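You operate a simulated robot arm through the tools that you are given. There is no shell and no other tool. Be economical: measure what you need, move in short steps, check, and stop when the job is done.

You run a simulated robot arm. Do the job below in one go: nothing can be reset, and whatever is moved stays where it is left.

JOB
Cover spools R5 and R6, then fan the hall till the humidity dial shows 55%.
Fine: use the white cover; floor fan and white knob both on low, both off again while the dial still shows it.

The check looks at the end state, three seconds after you hand in, the way a careful person would. Anything else that was tipped, shoved, dropped, spilled or broken makes it a failure. A push-on lid holds only when it is set on centred and level and pressed home; a screw cap is set on level and turned clockwise until tight.

ROBOT AND FRAMES
A 7-joint arm with a three-finger gripper on a trunk, on a base that drives. Base frame: it is fixed to the floor where the robot stands at the start and does not move with it; the origin is under the middle of the robot, x ahead of it, y to its left, z up. Lengths are in m, angles in rad, forces in N, time in s.
With the tool pointing down near the work surface it reaches from about 0.1 to 0.78 m from the robot's upright axis, wherever it stands. Its first joint turns from -2.897 to 2.897 rad. Places, roughly: blue cover [0.75, -3.25, 1]; ceiling fan [-2, 0.3, 4.7]; fan head [0.9, -1.6, 1.1]; fan lever [0.8, -1.6, 0.9]; floor fan [0.8, -1.6, 0.4]; humidity dial [0.7, -2, 1.4]; long board (76x22x8 cm) [0.7, -0.1, 1.2]; red knob [0.7, -1.6, 0.7]; top of the long board [0.7, -0.1, 1.2]; white knob [0.7, -2, 1]. Payload 2.69 kg.
Tool frame: the origin (TCP) lies between the finger pads and is the grasp point; the fingertips stand 0.029 m ahead of it; z points along the fingers, y is the line along which they close. Largest opening 0.12 m; the body of the gripper starts 0.078 m behind the TCP.
Orientation is told as [roll, pitch, yaw] about the base's x, y, z axes, in that order, counted from this pose: with the fingers straight down and closing along the base's y, the tool's x points along the base's -x, its y along +y and its z along -z.

CONTROLS
- The arm moves only by the tool jog_arm. Its argument "increments" is one flat list of numbers, 7 for each row, row after row: the shift along the base's x, y, z in units of 30 mm (1.0 is 30 mm), then the turn, a rotation vector about the base's x, y, z in units of 6 degrees (1.0 is 6 degrees), then the opening in per cent of the stroke, from 0 (shut) to 100 (fully open). In form: [dx, dy, dz, rx, ry, rz, gripper, dx, dy, dz, rx, ry, rz, gripper, ...]. A call has 1 to 10 rows; each row shifts and turns the commanded pose from where the row before left it. A call with a number of a shift or a turn outside -1 to 1 is refused whole. A row lasts 0.2 s, in which the tool goes at most 0.05 m and 0.15 rad; a call with a longer step from one row to the next is refused whole, and so is a gripper value outside its range. Where a pose cannot be reached the arm comes as near as it can. A force on the tool above 40 N (or 10 N above the force at the start of the call, whichever is more), or a blocked arm, ends the call early, and 0.2 s more pass. The fingers move at their own pace and stop on an object; they squeeze with about 34 N. The grip force told is the motor's: it shows also when the fingers shut on nothing. Time passes only in rows, and 0.2 s behind the last, so rows that do not move let the fingers close. It gives the time, the measured TCP pose, the force on the tool (base axes), the opening and the grip force at its end, in the units of the frame above (readings bear some noise), with the torque about the TCP (base axes, N m) and any sound that the robot's microphone picked up.
- Cameras (640 x 400 px; columns grow to the right, rows downward): "scene" is now at [0.1927, 0.1659, 1.5766]; the picture's right is [-0.33, -0.94, 0.00], its down [-0.28, 0.10, -0.96] and it looks along [0.90, -0.32, -0.29] (base axes); focal length 214 px, centre (320, 200). "wrist" rides on the gripper at [0.063, 0, -0.104] in the tool frame; the picture's right is [0.00, 1.00, 0.00], its down [-0.83, 0.00, -0.56] and it looks along [-0.56, 0.00, 0.83] (tool axes); focal length 275 px, centre (320, 200). There is no depth. A picture from a camera that has moved, and an enlarged one, comes with that camera's place and axes in the base frame and with its lens. The place of the scene camera against the robot may be out by one fixed shift of up to 0.018 m in any direction.
- get_image(camera): a new picture of that camera. The clock stands still meanwhile.
- slide_trunk(by): slides the trunk up (or, below 0, down) by that many m; the arm and the scene camera ride with it, the base frame stays. It gives what a move gives, with no picture.
- roll_base(legs): drives the robot by 1 to 6 legs, each [ahead, left, turn to the left] in m, m and rad, along the robot's own axes; the way and the turn of a leg run together, so that a leg with both is an arc; at most 1.5 m and 3.142 rad a leg. The arm and the cameras ride along, it lands a little off, and it stops where it bumps. It gives what a move gives.
- turn_head(pan, tilt): turns the head with the scene camera to pan (to the left, within 2.496 rad either way) and tilt (down, from -0.506 to 1.204), counted from straight ahead of the robot. It gives what a move gives.
- zoom(camera, box): a new picture of the part [left, top, right, bottom] of that camera's present view, enlarged. The clock stands still meanwhile.
- job_done(): hands the job in; it is judged then, once.

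Work in short steps. Places have to be worked out from the pictures, the camera data and where the tool is seen: move nearer, look again, correct. Check each grasp and each placing, and mend what went wrong. You have 120 turns and 82 pictures in all, those below and enlarged ones among them. Open the gripper and draw the arm clear of the work before you hand the job in, unless the task says otherwise; then end with one line.

The tools are called after "Call:" as a command line: name --argument value ..., lists and objects as JSON in quotes. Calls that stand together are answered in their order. jog_arm: Moves the arm, as the interface text tells. Its arguments: {"type":"object","properties":{"increments":{"type":"array","items":{"type":"number"}}},"required":["increments"]} The other tools are called the same way: slide_trunk (by) slides the trunk up or down; roll_base (legs) drives the base; turn_head (pan, tilt) turns the head that bears the scene camera; get_image (camera) takes a picture; zoom (camera, box) takes an enlarged picture of a part of a camera's view; job_done () hands the job in.

At the start:

```text
time: 0.0
tcp_pos: [0.4786, 0.1727, 1.5446]
tcp_rot: [0.001, 0.002, 0.001]
force: [-0.6, -0.6, -0.1]
wrist_torque: [0.0, -0.02, -0.01]
opening: 0.12
gripper_force: 0.0
trunk travel left (down, up): [-0.525, 0.061]
robot x, y, heading: [0.0004, -0.0003, -0.001]
head pan, tilt: [-0.34, 0.3]
```

scene: 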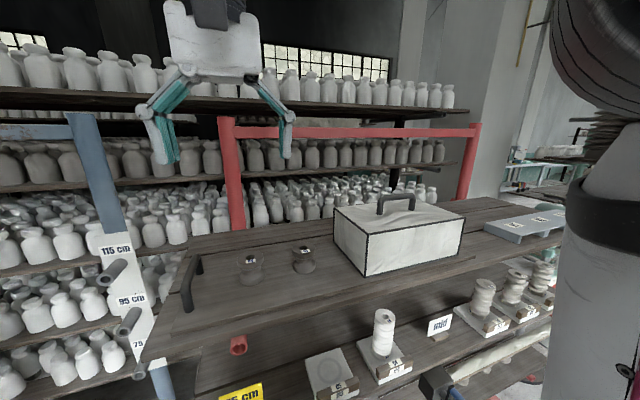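
wrist: 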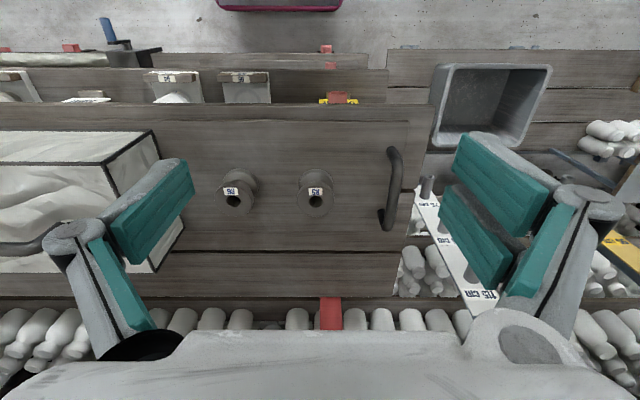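

I'll look closer at the shelf, the spools and the white box.

Call:
zoom --camera "scene" --box '[180, 180, 480, 368]'

Call:
zoom --camera "wrist" --box '[0, 40, 440, 315]'

Call:
turn_head --pan -1.2 --tilt 0.3

Call:
get_image --camera "scene"

```text
2.13 times, centred on (330, 274) of scene
camera zoom: at [0.1927, 0.1659, 1.5766], right [-0.33, -0.94, 0.0], down [-0.28, 0.1, -0.96], along [0.9, -0.32, -0.29], focal length 456 px, centre (299, 43)
```

zoom: 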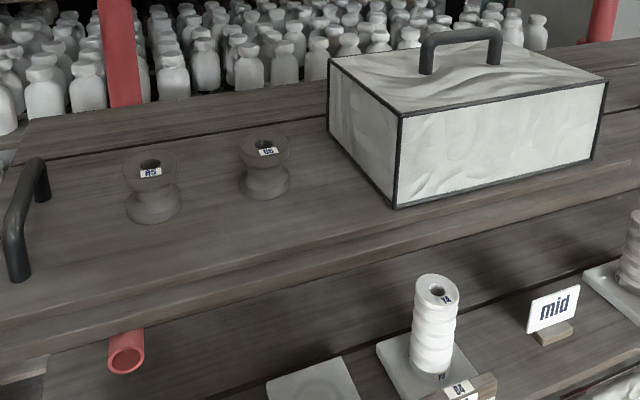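

```text
1.45 times, centred on (220, 178) of wrist
camera zoom: at [0.4138, 0.1707, 1.6491], right [0.0, 1.0, 0.0], down [0.83, 0.0, 0.56], along [0.56, 0.0, -0.83], focal length 400 px, centre (466, 233)
```

zoom: 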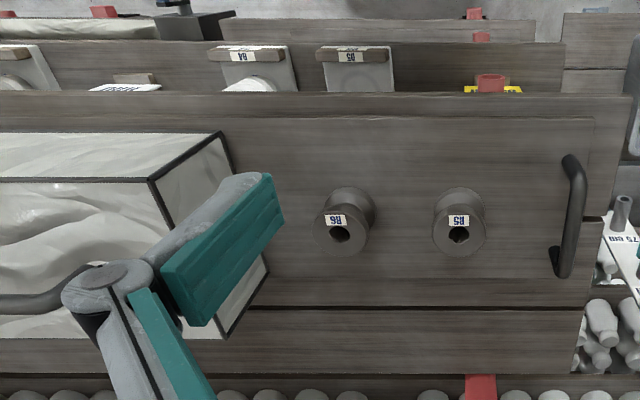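

```text
time: 1.2
tcp_pos: [0.4789, 0.1721, 1.5431]
tcp_rot: [0.0, -0.001, -0.001]
force: [0.0, 0.8, 0.3]
wrist_torque: [-0.01, 0.0, 0.02]
opening: 0.1201
gripper_force: 0.1
trunk travel left (down, up): [-0.525, 0.061]
robot x, y, heading: [-0.0007, 0.003, -0.001]
head pan, tilt: [-1.201, 0.3]
```

```text
77 pictures are left
camera scene: at [0.1385, 0.1101, 1.5765], right [-0.93, -0.36, 0.0], down [-0.11, 0.28, -0.96], along [0.35, -0.89, -0.3], focal length 214 px, centre (320, 200)
```

scene: 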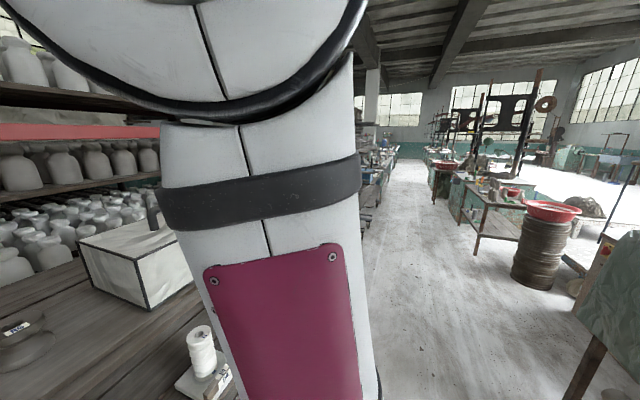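

The white box with the handle is the cover, and the two dark spools on the board look like R5/R6. Other labels on the lower shelf need reading, so I turn the head and zoom.

Call:
turn_head --pan -0.5 --tilt 0.6

Call:
get_image --camera "scene"

Call:
zoom --camera "scene" --box '[320, 100, 560, 250]'

Call:
zoom --camera "scene" --box '[180, 100, 340, 200]'

```text
time: 2.2
tcp_pos: [0.4789, 0.1718, 1.5449]
tcp_rot: [0.0, 0.0, 0.001]
force: [0.2, 0.4, 0.1]
wrist_torque: [-0.03, 0.03, 0.03]
opening: 0.1204
gripper_force: 0.2
trunk travel left (down, up): [-0.525, 0.061]
robot x, y, heading: [-0.002, -0.0015, 0.002]
head pan, tilt: [-0.499, 0.6]
```

```text
76 pictures are left
camera scene: at [0.1823, 0.1548, 1.5491], right [-0.48, -0.88, 0.0], down [-0.5, 0.27, -0.83], along [0.72, -0.4, -0.56], focal length 214 px, centre (320, 200)
```

scene: 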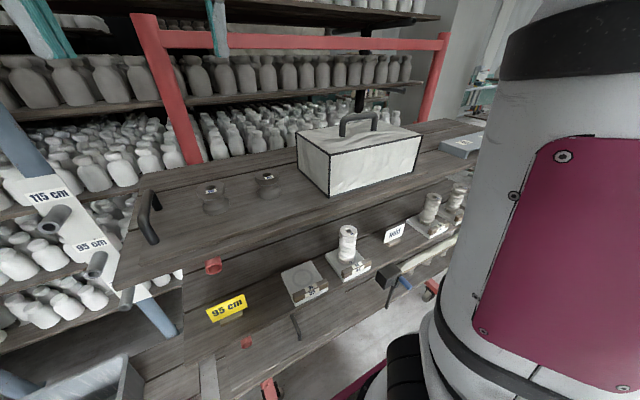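

```text
2.67 times, centred on (440, 175) of scene
camera zoom: at [0.1823, 0.1548, 1.5491], right [-0.48, -0.88, 0.0], down [-0.5, 0.27, -0.83], along [0.72, -0.4, -0.56], focal length 572 px, centre (0, 267)
```

zoom: 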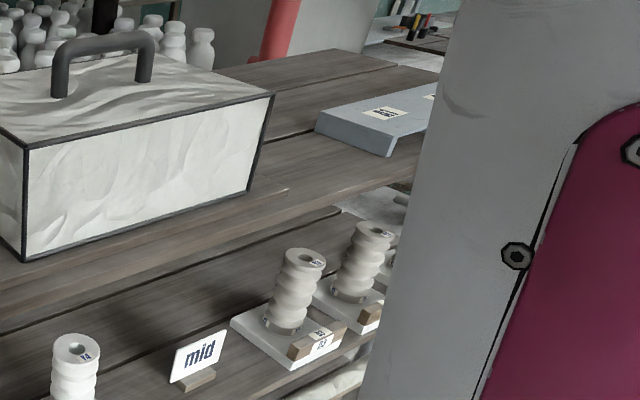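

```text
4.00 times, centred on (260, 150) of scene
camera zoom: at [0.1823, 0.1548, 1.5491], right [-0.48, -0.88, 0.0], down [-0.5, 0.27, -0.83], along [0.72, -0.4, -0.56], focal length 858 px, centre (560, 400)
```

zoom: 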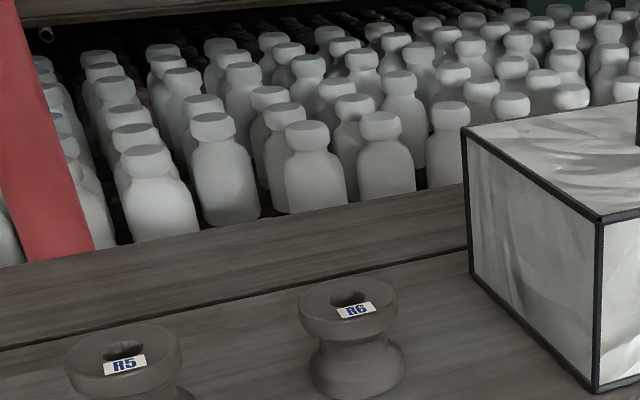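

R5 and R6 confirmed. The handle is at about (0.73, -0.29), on the edge of reach, so I drive 0.1 m to the right, centred between pick and place.

Call:
roll_base --legs '[[0, -0.1, 0]]'

Call:
jog_arm --increments '[0, -1, 0, 0, 0, 1, 100, 0, -1, 0, 0, 0, 1, 100, 0, -1, 0, 0, 0, 1, 100, 0, -1, 0, 0, 0, 1, 100, 0, -1, 0, 0, 0, 1, 100, 0, -1, 0, 0, 0, 1, 100, 0, -1, 0, 0, 0, 1, 100, 0, -1, 0, 0, 0, 1, 100, 0, -1, 0, 0, 0, 1, 100, 0, -1, 0, 0, 0, 1, 100]'

Call:
jog_arm --increments '[0, -1, 0, 0, 0, 1, 100, 0, -1, 0, 0, 0, 1, 100, 0, 0, 0, 0, 0, 1, 100, 0, 0, 0, 0, 0, 1, 100, 0, 0, 0, 0, 0, 1, 100]'

Call:
get_image --camera "wrist"

Call:
get_image --camera "scene"

```text
time: 3.4
tcp_pos: [0.4786, 0.0709, 1.5446]
tcp_rot: [0.0, 0.001, 0.0]
force: [-0.1, 0.3, -0.1]
wrist_torque: [0.02, 0.0, -0.02]
opening: 0.1201
gripper_force: 0.0
trunk travel left (down, up): [-0.525, 0.061]
robot x, y, heading: [-0.0028, -0.0964, 0.001]
head pan, tilt: [-0.499, 0.6]
```

```text
time: 5.6
tcp_pos: [0.4768, -0.2282, 1.546]
tcp_rot: [-0.001, -0.001, 1.049]
force: [0.7, 1.0, 0.4]
wrist_torque: [-0.04, 0.0, 0.01]
opening: 0.1199
gripper_force: 0.1
trunk travel left (down, up): [-0.525, 0.061]
robot x, y, heading: [-0.0032, -0.1034, 0.001]
head pan, tilt: [-0.499, 0.6]
```

```text
time: 6.8
tcp_pos: [0.4772, -0.2892, 1.5441]
tcp_rot: [0.001, 0.001, 1.572]
force: [-0.8, -0.7, 0.3]
wrist_torque: [0.03, 0.01, 0.0]
opening: 0.12
gripper_force: 0.0
trunk travel left (down, up): [-0.525, 0.061]
robot x, y, heading: [-0.002, -0.0971, 0.001]
head pan, tilt: [-0.499, 0.6]
```

```text
73 pictures are left
camera wrist: at [0.4767, -0.3524, 1.6489], right [-1.0, -0.01, 0.0], down [0.0, 0.83, 0.56], along [0.0, 0.56, -0.83], focal length 275 px, centre (320, 200)
```

wrist: 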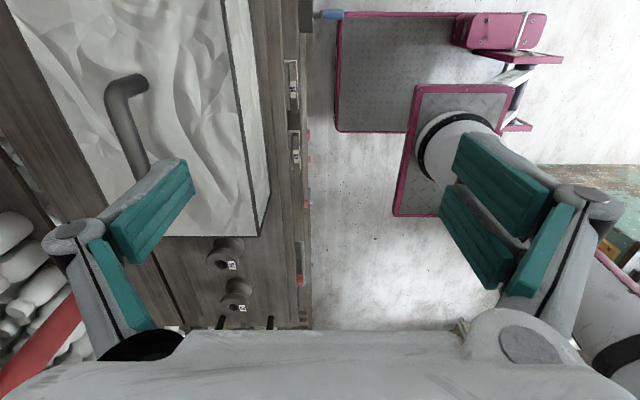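

```text
72 pictures are left
camera scene: at [0.1823, 0.0549, 1.5491], right [-0.48, -0.88, 0.0], down [-0.5, 0.27, -0.83], along [0.72, -0.4, -0.56], focal length 214 px, centre (320, 200)
```

scene: 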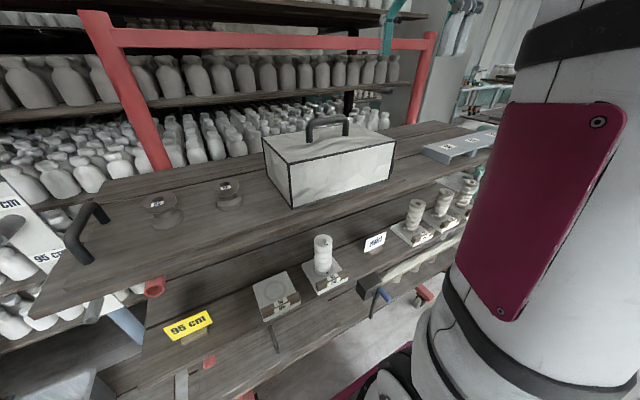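

Arm is clear and above the box level. I move it forward to look straight at the handle.

Call:
jog_arm --increments '[1, 0, 0, 0, 0, 0, 100, 1, 0, 0, 0, 0, 0, 100, 1, 0, 0, 0, 0, 0, 100, 1, 0, 0, 0, 0, 0, 100, 1, 0, 0, 0, 0, 0, 100, 1, 0, 0, 0, 0, 0, 100]'

Call:
get_image --camera "wrist"

Call:
get_image --camera "scene"

```text
time: 8.2
tcp_pos: [0.6002, -0.2868, 1.5323]
tcp_rot: [-0.003, 0.002, 1.569]
force: [-0.5, 0.8, 0.0]
wrist_torque: [-0.03, 0.0, 0.01]
opening: 0.1199
gripper_force: 0.1
out of reach, approached as far as the arm can: row 4, 5, 6
trunk travel left (down, up): [-0.525, 0.061]
robot x, y, heading: [-0.003, -0.098, 0.0]
head pan, tilt: [-0.499, 0.6]
```

```text
71 pictures are left
camera wrist: at [0.5984, -0.3501, 1.637], right [-1.0, 0.0, 0.0], down [0.0, 0.83, 0.55], along [0.0, 0.55, -0.83], focal length 275 px, centre (320, 200)
```

wrist: 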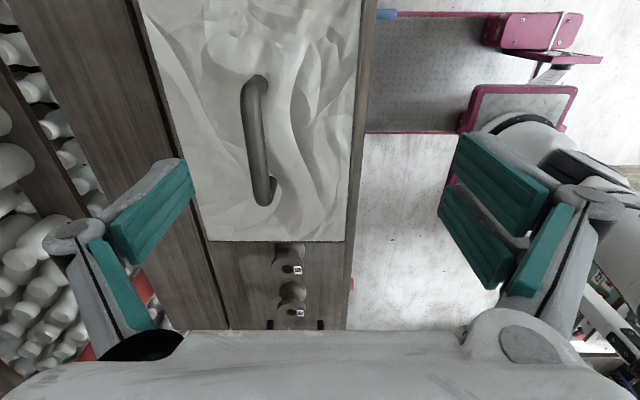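

```text
70 pictures are left
camera scene: at [0.1825, 0.0548, 1.5491], right [-0.48, -0.88, 0.0], down [-0.5, 0.27, -0.82], along [0.72, -0.4, -0.57], focal length 214 px, centre (320, 200)
```

scene: 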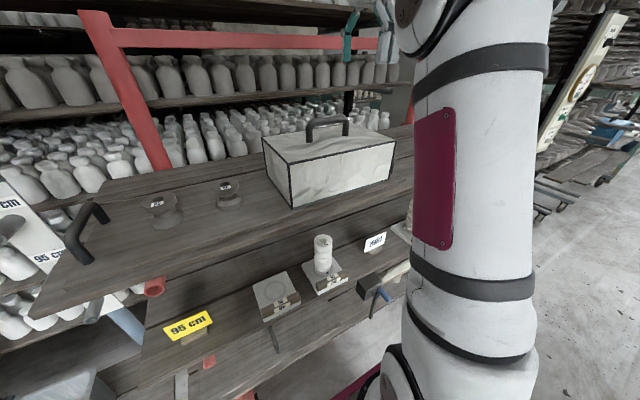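

Triangulated: handle bar centre ≈ (0.655, -0.255, 1.40) along y, spool tops z≈1.29 at R6≈(0.64,0.035), R5≈(0.64,0.163). Reach at this height is short, so I raise the trunk and creep forward a little.

Call:
slide_trunk --by 0.055

Call:
roll_base --legs '[[0.07, 0, 0]]'

Call:
get_image --camera "wrist"

```text
time: 9.2
tcp_pos: [0.5369, -0.284, 1.5853]
tcp_rot: [-0.003, 0.002, 1.571]
force: [0.9, -0.2, -0.6]
wrist_torque: [0.03, 0.06, 0.05]
opening: 0.1202
gripper_force: 0.1
trunk travel left (down, up): [-0.58, 0.006]
robot x, y, heading: [0.0001, -0.1004, -0.0]
head pan, tilt: [-0.499, 0.6]
```

```text
time: 10.2
tcp_pos: [0.6034, -0.2813, 1.587]
tcp_rot: [-0.005, 0.003, 1.571]
force: [0.0, 0.7, 0.1]
wrist_torque: [0.0, -0.03, -0.01]
opening: 0.12
gripper_force: 0.0
trunk travel left (down, up): [-0.58, 0.006]
robot x, y, heading: [0.0682, -0.0979, -0.0]
head pan, tilt: [-0.499, 0.6]
```

```text
69 pictures are left
camera wrist: at [0.6028, -0.3455, 1.6908], right [-1.0, 0.0, 0.0], down [-0.01, 0.83, 0.55], along [0.0, 0.55, -0.83], focal length 275 px, centre (320, 200)
```

wrist: 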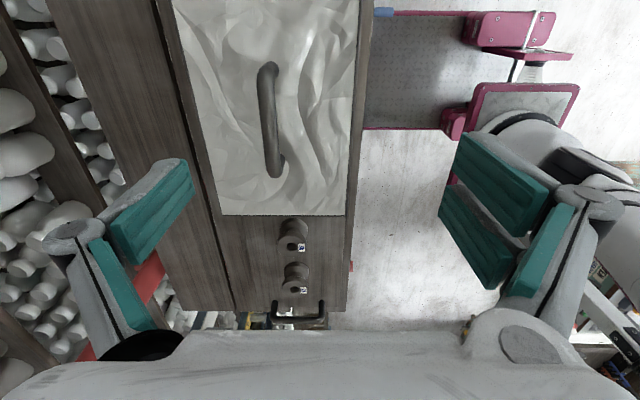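

Handle again solves to about (0.657,-0.254,1.40). I go above it and look.

Call:
jog_arm --increments '[0.6, 0.3, -1, 0, 0, 0, 100, 0.6, 0.3, -1, 0, 0, 0, 100, 0.6, 0.3, -1, 0, 0, 0, 100]'

Call:
get_image --camera "wrist"

Call:
get_image --camera "scene"

```text
time: 11.0
tcp_pos: [0.6581, -0.2548, 1.497]
tcp_rot: [-0.004, 0.003, 1.572]
force: [0.0, 0.6, -0.6]
wrist_torque: [0.04, -0.03, 0.0]
opening: 0.12
gripper_force: 0.0
trunk travel left (down, up): [-0.58, 0.006]
robot x, y, heading: [0.0682, -0.1002, -0.001]
head pan, tilt: [-0.499, 0.6]
```

```text
68 pictures are left
camera wrist: at [0.6569, -0.3191, 1.6014], right [-1.0, 0.0, 0.0], down [-0.01, 0.83, 0.55], along [0.0, 0.55, -0.83], focal length 275 px, centre (320, 200)
```

wrist: 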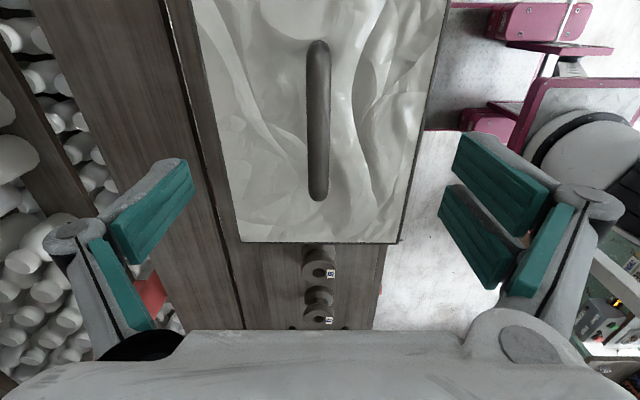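

```text
67 pictures are left
camera scene: at [0.1837, 0.055, 1.6033], right [-0.48, -0.88, 0.0], down [-0.5, 0.27, -0.83], along [0.72, -0.39, -0.56], focal length 214 px, centre (320, 200)
```

scene: 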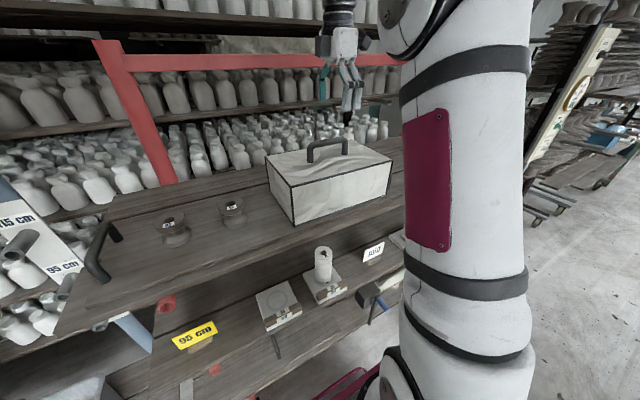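

Handle is centred under the fingers and parallel to y. I descend to it and close.

Call:
jog_arm --increments '[0, 0.27, -1, 0, 0, 0, 100, 0, 0, -1, 0, 0, 0, 100, 0, 0, -0.8, 0, 0, 0, 100, 0, 0, -0.5, 0, 0, 0, 100, 0, 0, 0, 0, 0, 0, 0, 0, 0, 0, 0, 0, 0, 0, 0, 0, 0, 0, 0, 0, 0]'

Call:
get_image --camera "wrist"

```text
time: 12.6
tcp_pos: [0.6582, -0.2484, 1.3982]
tcp_rot: [-0.001, 0.001, 1.571]
force: [-0.9, 0.1, -0.1]
wrist_torque: [-0.14, -0.01, 0.01]
opening: 0.0162
gripper_force: 33.7
trunk travel left (down, up): [-0.58, 0.006]
robot x, y, heading: [0.0687, -0.1001, -0.001]
head pan, tilt: [-0.499, 0.6]
```

```text
66 pictures are left
camera wrist: at [0.6572, -0.3119, 1.5027], right [-1.0, 0.0, 0.0], down [-0.01, 0.83, 0.55], along [0.0, 0.55, -0.83], focal length 275 px, centre (320, 200)
```

wrist: 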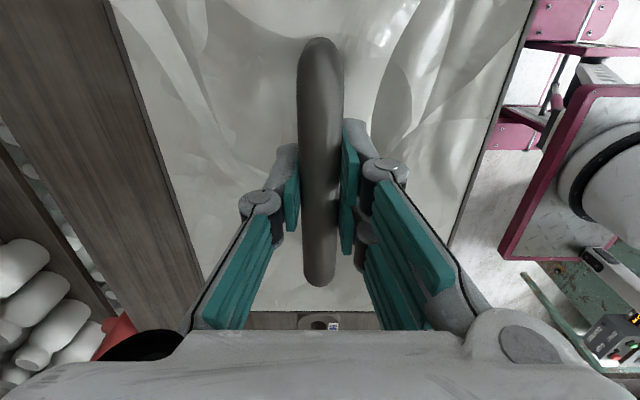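

Gripped (opening 16 mm). Lift gently a couple of cm and check the weight and tilt.

Call:
jog_arm --increments '[0, 0, 0.3, 0, 0, 0, 0, 0, 0, 0.4, 0, 0, 0, 0, 0, 0, 0.5, 0, 0, 0, 0, 0, 0, 0, 0, 0, 0, 0]'

Call:
get_image --camera "scene"

```text
time: 13.6
tcp_pos: [0.6581, -0.2483, 1.4342]
tcp_rot: [-0.004, 0.001, 1.571]
force: [0.7, 1.0, -1.1]
wrist_torque: [-0.01, -0.02, -0.03]
opening: 0.0163
gripper_force: 33.9
trunk travel left (down, up): [-0.58, 0.006]
robot x, y, heading: [0.0681, -0.1001, 0.001]
head pan, tilt: [-0.499, 0.6]
```

```text
65 pictures are left
camera scene: at [0.1839, 0.055, 1.6034], right [-0.48, -0.88, 0.0], down [-0.5, 0.27, -0.83], along [0.72, -0.39, -0.56], focal length 214 px, centre (320, 200)
```

scene: 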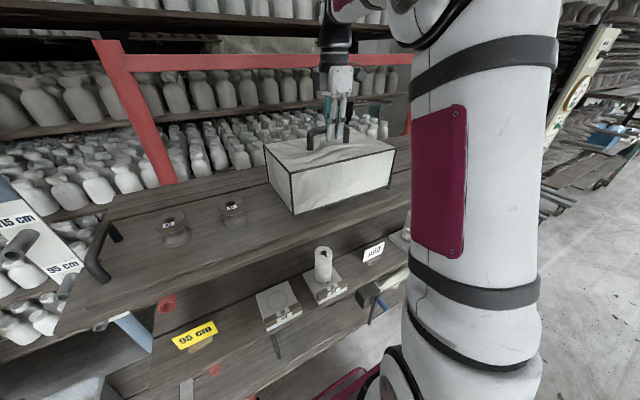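

It hangs free and level and is very light. Lift on to clear the spools.

Call:
jog_arm --increments '[0, 0, 0.7, 0, 0, 0, 0, 0, 0, 0.8, 0, 0, 0, 0, 0, 0, 0.8, 0, 0, 0, 0, 0, 0, 0.7, 0, 0, 0, 0, 0, 0, 0, 0, 0, 0, 0]'

Call:
get_image --camera "scene"

```text
time: 14.8
tcp_pos: [0.6578, -0.2501, 1.5222]
tcp_rot: [-0.002, 0.002, 1.57]
force: [0.0, 0.5, -2.6]
wrist_torque: [-0.05, 0.02, -0.01]
opening: 0.0163
gripper_force: 33.9
trunk travel left (down, up): [-0.58, 0.006]
robot x, y, heading: [0.0676, -0.0985, -0.001]
head pan, tilt: [-0.499, 0.6]
```

```text
64 pictures are left
camera scene: at [0.1839, 0.055, 1.6034], right [-0.48, -0.88, 0.0], down [-0.5, 0.27, -0.83], along [0.72, -0.39, -0.56], focal length 214 px, centre (320, 200)
```

scene: 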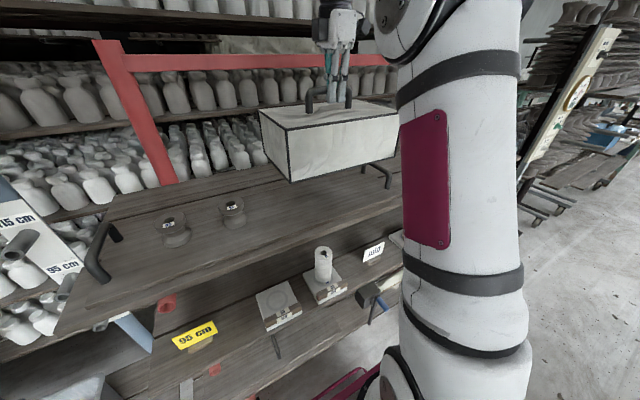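

Clearance is ample (raised 0.124 m). I carry it +y by 0.335 m so its middle sits over the spools, short of the board's end handle.

Call:
jog_arm --increments '[0, 0.7, 0, 0, 0, 0, 0, 0, 0.9, 0, 0, 0, 0, 0, 0, 1, 0, 0, 0, 0, 0, 0, 1, 0, 0, 0, 0, 0, 0, 1, 0, 0, 0, 0, 0, 0, 1, 0, 0, 0, 0, 0, 0, 1, 0, 0, 0, 0, 0, 0, 1, 0, 0, 0, 0, 0, 0, 1, 0, 0, 0, 0, 0]'

Call:
jog_arm --increments '[0, 1, 0, 0, 0, 0, 0, 0, 0.8, 0, 0, 0, 0, 0, 0, 0.5, 0, 0, 0, 0, 0, 0, 0.27, 0, 0, 0, 0, 0, 0, 0, 0, 0, 0, 0, 0]'

Call:
get_image --camera "scene"

Call:
get_image --camera "wrist"

```text
time: 16.8
tcp_pos: [0.6592, 0.0107, 1.5237]
tcp_rot: [-0.003, 0.002, 1.569]
force: [0.2, -1.3, -1.6]
wrist_torque: [0.02, -0.01, -0.01]
opening: 0.016
gripper_force: 34.2
trunk travel left (down, up): [-0.58, 0.006]
robot x, y, heading: [0.0698, -0.0995, -0.004]
head pan, tilt: [-0.499, 0.6]
```

```text
time: 18.0
tcp_pos: [0.6578, 0.0883, 1.5233]
tcp_rot: [-0.003, 0.001, 1.57]
force: [-0.5, 0.5, -2.1]
wrist_torque: [0.0, 0.01, 0.01]
opening: 0.0163
gripper_force: 34.1
trunk travel left (down, up): [-0.58, 0.006]
robot x, y, heading: [0.0731, -0.0977, 0.005]
head pan, tilt: [-0.499, 0.6]
```

```text
63 pictures are left
camera scene: at [0.1839, 0.0551, 1.6034], right [-0.48, -0.88, 0.0], down [-0.5, 0.27, -0.83], along [0.72, -0.39, -0.56], focal length 214 px, centre (320, 200)
```

scene: 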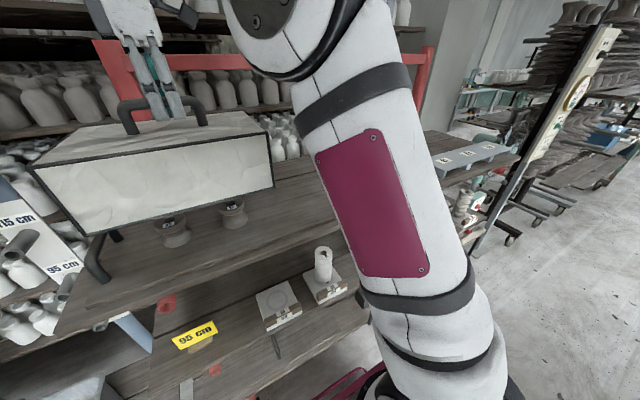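

```text
62 pictures are left
camera wrist: at [0.6565, 0.0257, 1.6285], right [-1.0, 0.0, 0.0], down [-0.01, 0.83, 0.55], along [0.0, 0.55, -0.83], focal length 275 px, centre (320, 200)
```

wrist: 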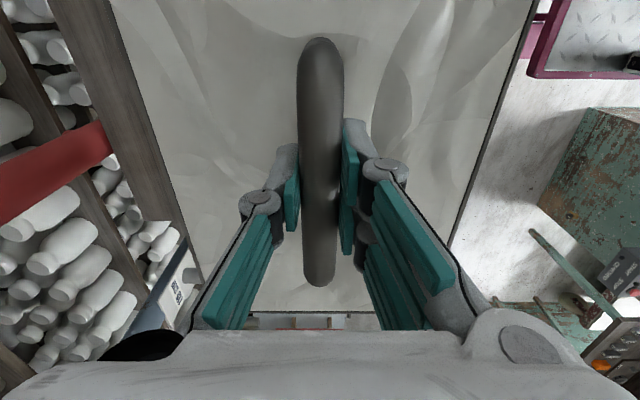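

Projected, the box will span y≈-0.07…0.258 with spools at 0.05 and 0.17 and the end handle at ≈0.286: fits. I lower it straight down to its original height.

Call:
jog_arm --increments '[0, 0, -0.7, 0, 0, 0, 0, 0, 0, -0.9, 0, 0, 0, 0, 0, 0, -0.9, 0, 0, 0, 0, 0, 0, -0.7, 0, 0, 0, 0, 0, 0, -0.4, 0, 0, 0, 0, 0, 0, 0, 0, 0, 0, 0]'

Call:
get_image --camera "scene"

```text
time: 19.4
tcp_pos: [0.6576, 0.0888, 1.414]
tcp_rot: [-0.003, 0.001, 1.57]
force: [-0.4, -0.6, -2.4]
wrist_torque: [-0.04, 0.06, 0.0]
opening: 0.0163
gripper_force: 33.6
trunk travel left (down, up): [-0.58, 0.006]
robot x, y, heading: [0.0692, -0.1013, -0.002]
head pan, tilt: [-0.499, 0.6]
```

```text
61 pictures are left
camera scene: at [0.1839, 0.0551, 1.6034], right [-0.48, -0.88, 0.0], down [-0.5, 0.27, -0.83], along [0.72, -0.39, -0.56], focal length 214 px, centre (320, 200)
```

scene: 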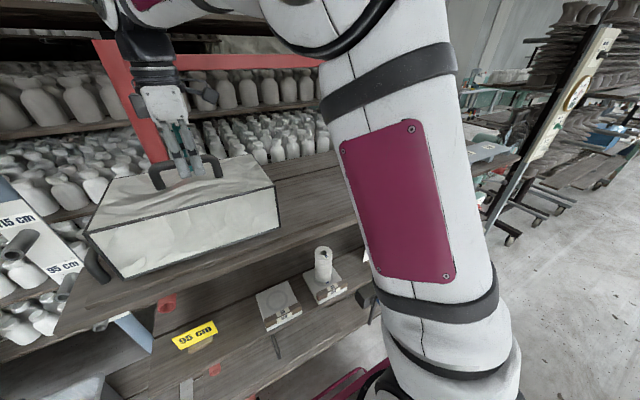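

Free so far, 1.5 cm left; set it down softly.

Call:
jog_arm --increments '[0, 0, -0.25, 0, 0, 0, 0, 0, 0, -0.15, 0, 0, 0, 0, 0, 0, -0.1, 0, 0, 0, 0, 0, 0, 0, 0, 0, 0, 0]'

Call:
zoom --camera "scene" --box '[60, 140, 300, 290]'

```text
time: 20.4
tcp_pos: [0.6584, 0.0889, 1.3994]
tcp_rot: [-0.001, 0.002, 1.571]
force: [1.2, -0.7, -2.0]
wrist_torque: [0.01, 0.02, 0.0]
opening: 0.0161
gripper_force: 34.0
trunk travel left (down, up): [-0.58, 0.006]
robot x, y, heading: [0.0672, -0.1043, 0.001]
head pan, tilt: [-0.499, 0.6]
```

```text
2.67 times, centred on (180, 215) of scene
camera zoom: at [0.1839, 0.0551, 1.6034], right [-0.48, -0.88, 0.0], down [-0.5, 0.27, -0.83], along [0.72, -0.39, -0.56], focal length 572 px, centre (693, 160)
```

zoom: 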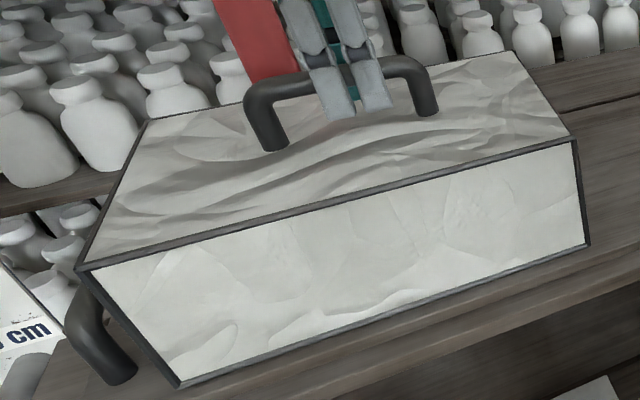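

Nearly down. I lower another 3 mm in tiny steps to find contact.

Call:
jog_arm --increments '[0, 0, -0.06, 0, 0, 0, 0, 0, 0, -0.06, 0, 0, 0, 0, 0, 0, 0, 0, 0, 0, 0]'

```text
time: 21.2
tcp_pos: [0.657, 0.0883, 1.3992]
tcp_rot: [-0.007, 0.0, 1.571]
force: [2.2, 2.3, 25.6]
wrist_torque: [-0.42, -0.02, 0.01]
opening: 0.0163
gripper_force: 34.3
trunk travel left (down, up): [-0.58, 0.006]
robot x, y, heading: [0.0704, -0.1, 0.002]
head pan, tilt: [-0.499, 0.6]
```

Contact at the same height as it originally rested. Ease off, open and draw up.

Call:
jog_arm --increments '[0, 0, 0.09, 0, 0, 0, 0, 0, 0, 0, 0, 0, 0, 100, 0, 0, 0, 0, 0, 0, 100, 0, 0, 0, 0, 0, 0, 100, 0, 0, 0.4, 0, 0, 0, 100, 0, 0, 1, 0, 0, 0, 100, 0, 0, 1, 0, 0, 0, 100, 0, 0, 1, 0, 0, 0, 100]'

Call:
get_image --camera "wrist"

Call:
get_image --camera "scene"

```text
time: 23.0
tcp_pos: [0.6598, 0.0891, 1.5019]
tcp_rot: [0.0, 0.004, 1.571]
force: [0.2, 0.2, 0.0]
wrist_torque: [0.02, -0.02, -0.02]
opening: 0.12
gripper_force: 0.0
trunk travel left (down, up): [-0.58, 0.006]
robot x, y, heading: [0.0674, -0.0982, -0.002]
head pan, tilt: [-0.499, 0.6]
```

```text
59 pictures are left
camera wrist: at [0.6587, 0.0249, 1.606], right [-1.0, 0.0, 0.0], down [-0.01, 0.83, 0.56], along [0.0, 0.56, -0.83], focal length 275 px, centre (320, 200)
```

wrist: 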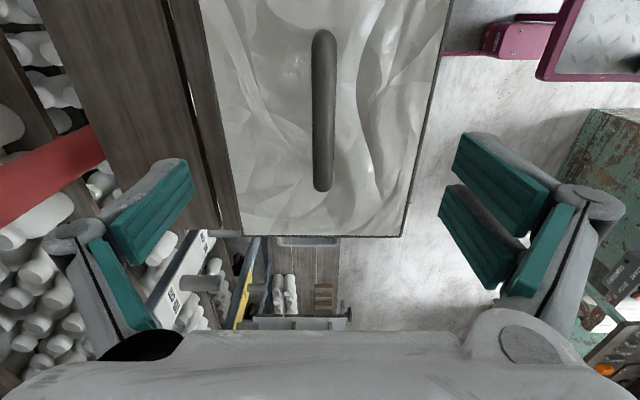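

```text
58 pictures are left
camera scene: at [0.1838, 0.0551, 1.6034], right [-0.48, -0.88, 0.0], down [-0.5, 0.27, -0.83], along [0.72, -0.39, -0.56], focal length 214 px, centre (320, 200)
```

scene: 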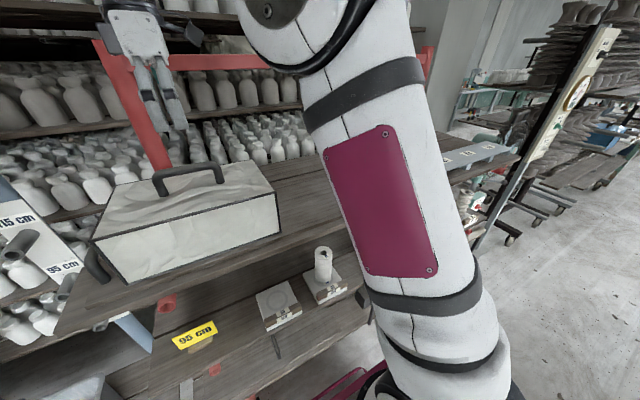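

R5 and R6 are covered. I draw the arm back and look to the right for the fan area.

Call:
jog_arm --increments '[-1, 0, 0, 0, 0, -1, 100, -1, 0, 0, 0, 0, -1, 100, -1, 0, 0, 0, 0, -1, 100, -1, 0, 0, 0, 0, -1, 100, -1, 0, 0, 0, 0, -1, 100, -1, 0, 0, 0, 0, -1, 100, -1, 0, 0, 0, 0, -1, 100, -1, 0, 0, 0, 0, -1, 100]'

Call:
roll_base --legs '[[-0.15, 0, 0]]'

Call:
turn_head --pan -1.2 --tilt 0.5

Call:
get_image --camera "scene"

```text
time: 24.8
tcp_pos: [0.4176, 0.0864, 1.5029]
tcp_rot: [-0.005, 0.003, 0.733]
force: [0.4, -0.4, 0.3]
wrist_torque: [0.01, 0.04, 0.02]
opening: 0.1199
gripper_force: 0.1
trunk travel left (down, up): [-0.58, 0.006]
robot x, y, heading: [0.0703, -0.0984, 0.002]
head pan, tilt: [-0.499, 0.6]
```

```text
time: 26.1
tcp_pos: [0.2701, 0.0862, 1.502]
tcp_rot: [-0.005, 0.001, 0.733]
force: [0.5, -0.4, -0.6]
wrist_torque: [-0.02, 0.01, -0.01]
opening: 0.1201
gripper_force: 0.0
trunk travel left (down, up): [-0.58, 0.006]
robot x, y, heading: [-0.075, -0.0986, -0.006]
head pan, tilt: [-0.499, 0.6]
```

```text
time: 27.2
tcp_pos: [0.2693, 0.0862, 1.5015]
tcp_rot: [-0.002, 0.002, 0.732]
force: [-0.3, -1.2, 0.8]
wrist_torque: [0.04, -0.03, -0.01]
opening: 0.1199
gripper_force: 0.0
trunk travel left (down, up): [-0.58, 0.006]
robot x, y, heading: [-0.0769, -0.1007, -0.003]
head pan, tilt: [-1.201, 0.499]
```

```text
57 pictures are left
camera scene: at [-0.0084, 0.0125, 1.6124], right [-0.93, -0.36, 0.0], down [-0.17, 0.45, -0.88], along [0.32, -0.82, -0.48], focal length 214 px, centre (320, 200)
```

scene: 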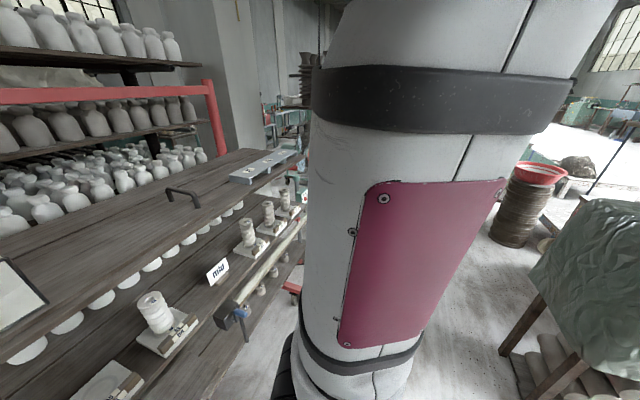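

Path to the right near the robot looks free; the upper arm blocks part of the view. I drive 0.7 m right and look again.

Call:
roll_base --legs '[[0, -0.7, 0]]'

Call:
turn_head --pan -0.6 --tilt 0.4

Call:
get_image --camera "scene"

```text
time: 31.0
tcp_pos: [0.2695, -0.607, 1.5031]
tcp_rot: [-0.004, 0.0, 0.732]
force: [-0.4, -0.8, 0.3]
wrist_torque: [-0.02, -0.03, -0.02]
opening: 0.1197
gripper_force: 0.1
trunk travel left (down, up): [-0.58, 0.006]
robot x, y, heading: [-0.0814, -0.7927, -0.002]
head pan, tilt: [-1.201, 0.499]
```

```text
time: 32.0
tcp_pos: [0.2697, -0.607, 1.5017]
tcp_rot: [-0.003, 0.003, 0.731]
force: [0.1, 0.6, -0.4]
wrist_torque: [-0.03, -0.04, 0.0]
opening: 0.1199
gripper_force: 0.0
trunk travel left (down, up): [-0.58, 0.006]
robot x, y, heading: [-0.0761, -0.7938, -0.007]
head pan, tilt: [-0.6, 0.4]
```

```text
56 pictures are left
camera scene: at [0.0346, -0.6484, 1.6216], right [-0.57, -0.82, 0.0], down [-0.32, 0.22, -0.92], along [0.76, -0.52, -0.39], focal length 214 px, centre (320, 200)
```

scene: 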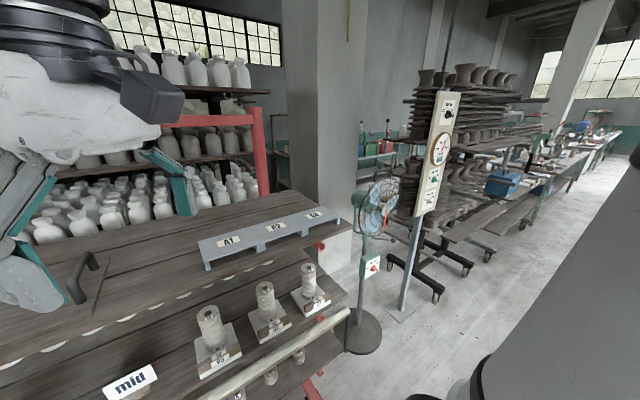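

Now the floor fan, its switch box and the post with dial and knobs are visible. I zoom on them.

Call:
zoom --camera "scene" --box '[340, 80, 500, 180]'

Call:
zoom --camera "scene" --box '[330, 165, 450, 285]'

Call:
zoom --camera "scene" --box '[414, 88, 470, 220]'

```text
4.00 times, centred on (420, 130) of scene
camera zoom: at [0.0346, -0.6484, 1.6216], right [-0.57, -0.82, 0.0], down [-0.32, 0.22, -0.92], along [0.76, -0.52, -0.39], focal length 858 px, centre (-80, 480)
```

zoom: 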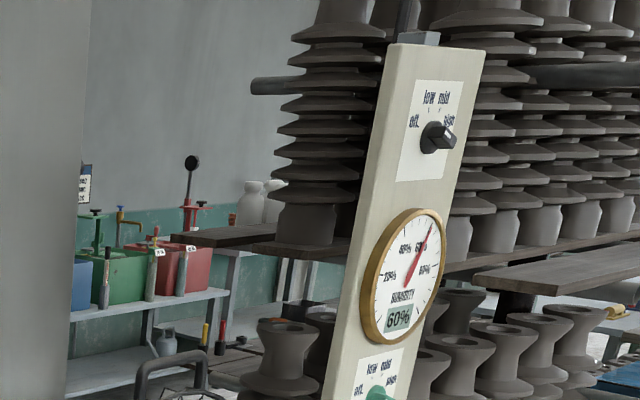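

```text
3.33 times, centred on (390, 225) of scene
camera zoom: at [0.0346, -0.6484, 1.6216], right [-0.57, -0.82, 0.0], down [-0.32, 0.22, -0.92], along [0.76, -0.52, -0.39], focal length 715 px, centre (87, 117)
```

zoom: 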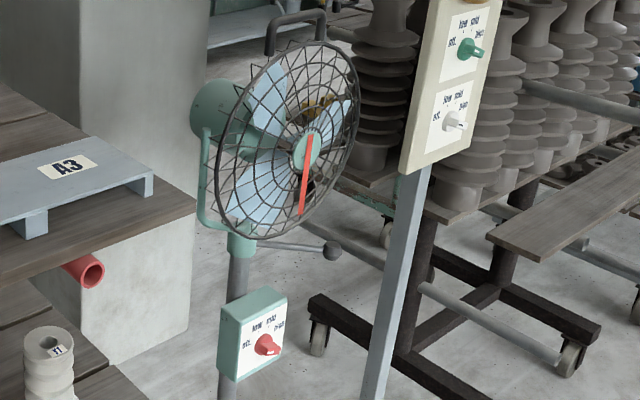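

```text
3.03 times, centred on (442, 154) of scene
camera zoom: at [0.0346, -0.6484, 1.6216], right [-0.57, -0.82, 0.0], down [-0.32, 0.22, -0.92], along [0.76, -0.52, -0.39], focal length 650 px, centre (-50, 339)
```

zoom: 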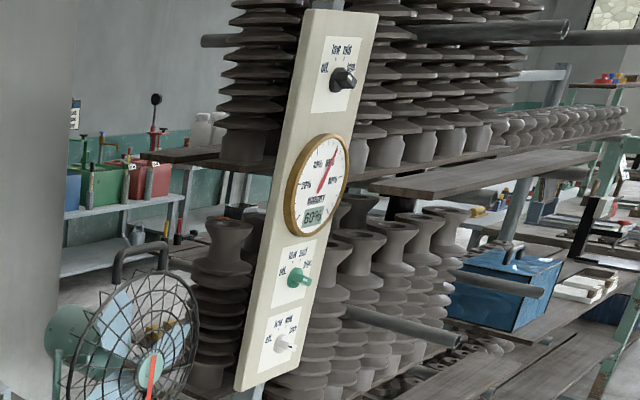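

Dial reads 60%. The floor fan's red knob and the post's white (bottom) knob each have off/low/mid/high. I drive to stand in front of both.

Call:
roll_base --legs '[[0, -0.6, 0]]'

Call:
turn_head --pan -0.3 --tilt 0.4

Call:
get_image --camera "scene"

```text
time: 35.4
tcp_pos: [0.2705, -1.2069, 1.5019]
tcp_rot: [-0.004, 0.001, 0.747]
force: [-0.4, 0.7, 0.3]
wrist_torque: [-0.02, 0.0, 0.05]
opening: 0.1204
gripper_force: 0.1
trunk travel left (down, up): [-0.58, 0.006]
robot x, y, heading: [-0.077, -1.4014, 0.015]
head pan, tilt: [-0.6, 0.4]
```

```text
time: 36.2
tcp_pos: [0.2705, -1.2077, 1.5023]
tcp_rot: [-0.004, 0.001, 0.746]
force: [0.3, -0.9, -0.5]
wrist_torque: [0.01, -0.01, 0.0]
opening: 0.1201
gripper_force: 0.1
trunk travel left (down, up): [-0.58, 0.006]
robot x, y, heading: [-0.0715, -1.3972, 0.011]
head pan, tilt: [-0.3, 0.4]
```

```text
52 pictures are left
camera scene: at [0.0478, -1.2272, 1.6216], right [-0.28, -0.96, 0.0], down [-0.37, 0.11, -0.92], along [0.88, -0.26, -0.39], focal length 214 px, centre (320, 200)
```

scene: 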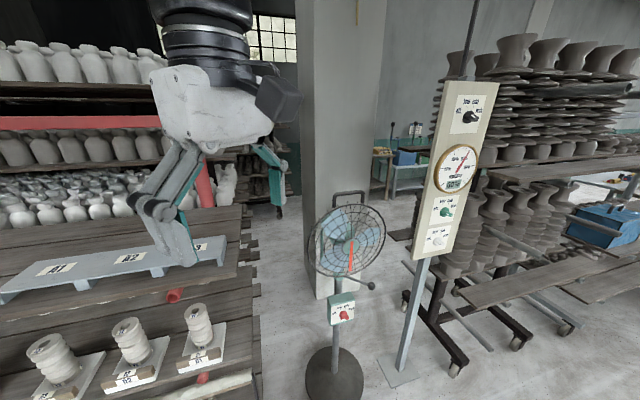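

Positions agree: red knob ≈ (0.72,-1.55,0.7), white knob ≈ (0.68,-1.96,1.05). I drive further right and unwind the wrist, then pitch the tool forward.

Call:
roll_base --legs '[[0, -0.4, 0]]'

Call:
jog_arm --increments '[0, 0, 0, 0, 0, -1, 100, 0, 0, 0, 0, 0, -1, 100, 0, 0, 0, 0, 0, -1, 100, 0, 0, 0, 0, 0, -1, 100, 0, 0, 0, 0, 0, -1, 100, 0, 0, 0, 0, 0, -1, 100, 0, 0, 0, 0, 0, -1, 100, 0, -1, 0, 0, 0, -0.12, 100, 0, -1, 0, 0, 0, 0, 100]'

Call:
jog_arm --increments '[0, -1, -1, 0, -1, 0, 100, 0, -1, -1, 0, -1, 0, 100, 0, -1, -1, 0, -1, 0, 100, 0, 0, -1, 0, -1, 0, 100, 0, 0, -1, 0, -1, 0, 100, 0, 0, -1, 0, -1, 0, 100, 0, 0, -1, 0, -1, 0, 100, 0, 0, -1, 0, -1, 0, 100]'

Call:
jog_arm --increments '[0, 0, -1, 0, -1, 0, 100, 0, 0, -1, 0, -1, 0, 100, 0, 0, -1, 0, -1, 0, 100, 0, 0, -1, 0, -1, 0, 100, 0, 0, -1, 0, -1, 0, 100, 0, 0, 0, 0, -1, 0, 100, 0, 0, 0, 0, -1, 0, 100, 0, 0, 0, 0, 0, 0, 100]'

Call:
get_image --camera "scene"

Call:
get_image --camera "wrist"

```text
time: 38.7
tcp_pos: [0.2758, -1.6043, 1.5012]
tcp_rot: [-0.003, 0.001, 0.74]
force: [0.4, -0.1, -0.2]
wrist_torque: [-0.03, 0.05, 0.0]
opening: 0.12
gripper_force: 0.0
trunk travel left (down, up): [-0.58, 0.006]
robot x, y, heading: [-0.0715, -1.7903, 0.003]
head pan, tilt: [-0.3, 0.4]
```

```text
time: 40.7
tcp_pos: [0.2733, -1.6625, 1.5019]
tcp_rot: [-0.004, 0.001, -0.002]
force: [0.2, -0.4, -0.4]
wrist_torque: [-0.07, 0.0, 0.01]
opening: 0.12
gripper_force: 0.1
trunk travel left (down, up): [-0.58, 0.006]
robot x, y, heading: [-0.0705, -1.7901, 0.004]
head pan, tilt: [-0.3, 0.4]
```

```text
time: 42.5
tcp_pos: [0.3282, -1.7285, 1.3786]
tcp_rot: [0.001, -0.835, -0.006]
force: [0.2, 0.1, 0.4]
wrist_torque: [0.04, 0.0, 0.03]
opening: 0.1199
gripper_force: 0.0
out of reach, approached as far as the arm can: row 6, 7, 8
trunk travel left (down, up): [-0.58, 0.006]
robot x, y, heading: [-0.0721, -1.7903, 0.008]
head pan, tilt: [-0.3, 0.4]
```

```text
time: 43.5
tcp_pos: [0.4241, -1.7508, 1.4247]
tcp_rot: [0.351, -1.205, -0.5]
force: [-0.1, -0.6, -0.1]
wrist_torque: [0.03, 0.05, 0.05]
opening: 0.12
gripper_force: 0.0
out of reach, approached as far as the arm can: row 1, 2, 3, 4
trunk travel left (down, up): [-0.58, 0.006]
robot x, y, heading: [-0.0698, -1.7925, 0.006]
head pan, tilt: [-0.3, 0.4]
stopped in row 4: the arm was blocked; the commanded pose is now the measured one
```

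```text
51 pictures are left
camera scene: at [0.0311, -1.5322, 1.6254], right [0.69, -0.72, 0.0], down [-0.26, -0.24, -0.94], along [0.68, 0.65, -0.35], focal length 214 px, centre (320, 200)
```

scene: 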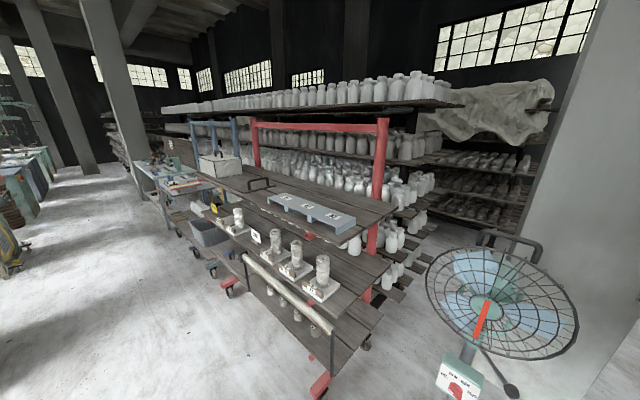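

```text
50 pictures are left
camera wrist: at [0.3063, -1.7286, 1.4013], right [0.17, 0.98, 0.12], down [-0.26, -0.07, 0.96], along [0.95, -0.19, 0.24], focal length 275 px, centre (320, 200)
```

wrist: 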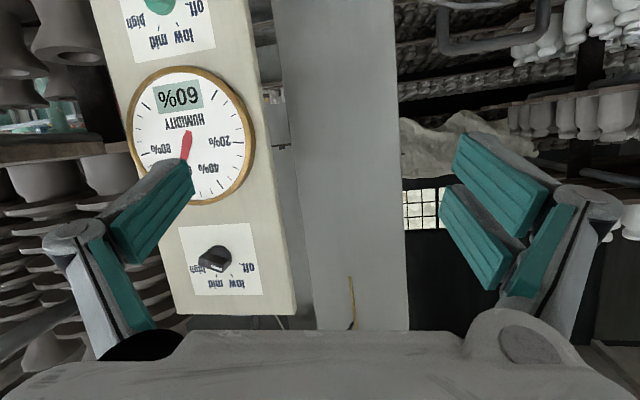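

The pose was too close to the trunk for a forward-pointing tool; the arm halted without touching anything apparent. I extend forward (still clear of the post at x≈0.68) while levelling the tool.

Call:
jog_arm --increments '[0.5, -0.3, 0, -0.29, -0.64, 0.28, 100, 0.5, -0.3, 0, -0.29, -0.64, 0.28, 100, 0.5, -0.3, 0, -0.29, -0.64, 0.28, 100, 0.5, -0.3, 0, -0.29, -0.64, 0.28, 100, 0.5, -0.3, 0, -0.28, -0.63, 0.29, 100, 0, 0, 0, 0, 0, 0, 100]'

Call:
get_image --camera "scene"

```text
time: 44.9
tcp_pos: [0.5137, -1.7907, 1.437]
tcp_rot: [-1.572, -1.568, 1.573]
force: [-0.1, -0.8, -0.5]
wrist_torque: [0.04, 0.0, -0.03]
opening: 0.12
gripper_force: 0.0
out of reach, approached as far as the arm can: row 1, 2, 3
trunk travel left (down, up): [-0.58, 0.006]
robot x, y, heading: [-0.072, -1.792, 0.005]
head pan, tilt: [-0.3, 0.4]
```

```text
49 pictures are left
camera scene: at [0.0533, -1.6225, 1.6216], right [-0.29, -0.96, 0.0], down [-0.37, 0.11, -0.92], along [0.88, -0.27, -0.39], focal length 214 px, centre (320, 200)
```

scene: 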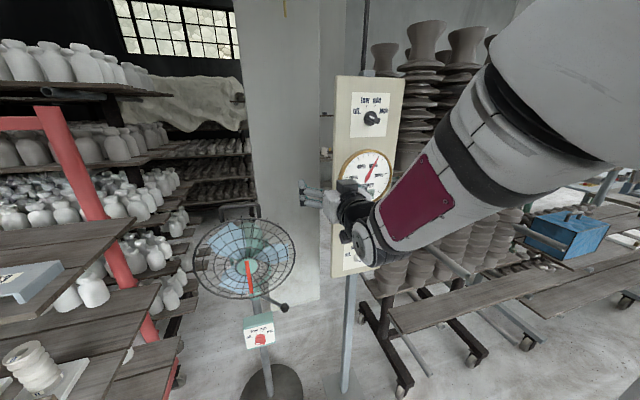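

Tool now points straight forward. I test a small trunk slide to learn how it shifts the tool.

Call:
slide_trunk --by -0.05

```text
time: 45.8
tcp_pos: [0.5731, -1.7905, 1.3885]
tcp_rot: [-1.26, -1.568, 1.259]
force: [1.0, -0.6, -0.2]
wrist_torque: [-0.02, 0.0, 0.01]
opening: 0.1199
gripper_force: 0.0
trunk travel left (down, up): [-0.53, 0.056]
robot x, y, heading: [-0.0691, -1.7939, 0.006]
head pan, tilt: [-0.3, 0.4]
```

The trunk slides on a slant (forward as it goes down). I back the base off, then lower further.

Call:
roll_base --legs '[[-0.3, 0, 0]]'

Call:
slide_trunk --by -0.2

Call:
get_image --camera "scene"

Call:
get_image --camera "wrist"

```text
time: 47.8
tcp_pos: [0.2769, -1.7886, 1.3888]
tcp_rot: [-1.123, -1.567, 1.131]
force: [0.1, -0.7, 0.7]
wrist_torque: [0.01, 0.0, -0.04]
opening: 0.1199
gripper_force: 0.0
trunk travel left (down, up): [-0.53, 0.056]
robot x, y, heading: [-0.366, -1.7917, 0.014]
head pan, tilt: [-0.3, 0.4]
```

```text
time: 50.0
tcp_pos: [0.4239, -1.7866, 1.1891]
tcp_rot: [-0.902, -1.565, 0.911]
force: [-0.8, 0.6, -0.9]
wrist_torque: [-0.01, 0.01, -0.01]
opening: 0.12
gripper_force: 0.0
trunk travel left (down, up): [-0.33, 0.256]
robot x, y, heading: [-0.3669, -1.7982, 0.02]
head pan, tilt: [-0.3, 0.4]
```

```text
48 pictures are left
camera scene: at [-0.0343, -1.6217, 1.3718], right [-0.28, -0.96, 0.0], down [-0.37, 0.11, -0.92], along [0.88, -0.26, -0.39], focal length 214 px, centre (320, 200)
```

scene: 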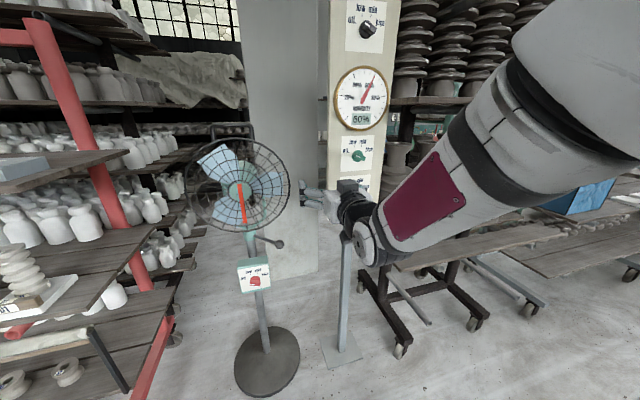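

```text
47 pictures are left
camera wrist: at [0.3181, -1.7882, 1.1259], right [-0.01, 1.0, -0.01], down [-0.55, 0.0, 0.83], along [0.83, 0.01, 0.55], focal length 275 px, centre (320, 200)
```

wrist: 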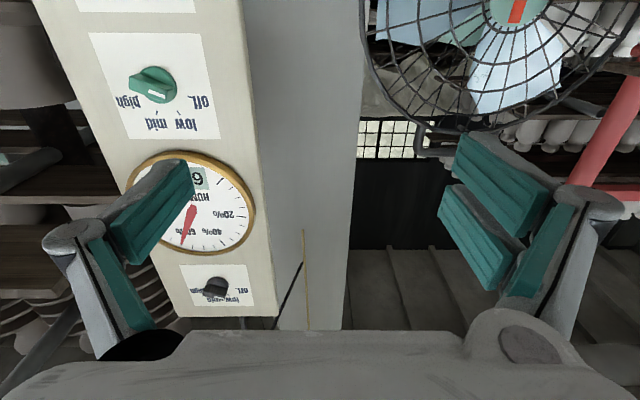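

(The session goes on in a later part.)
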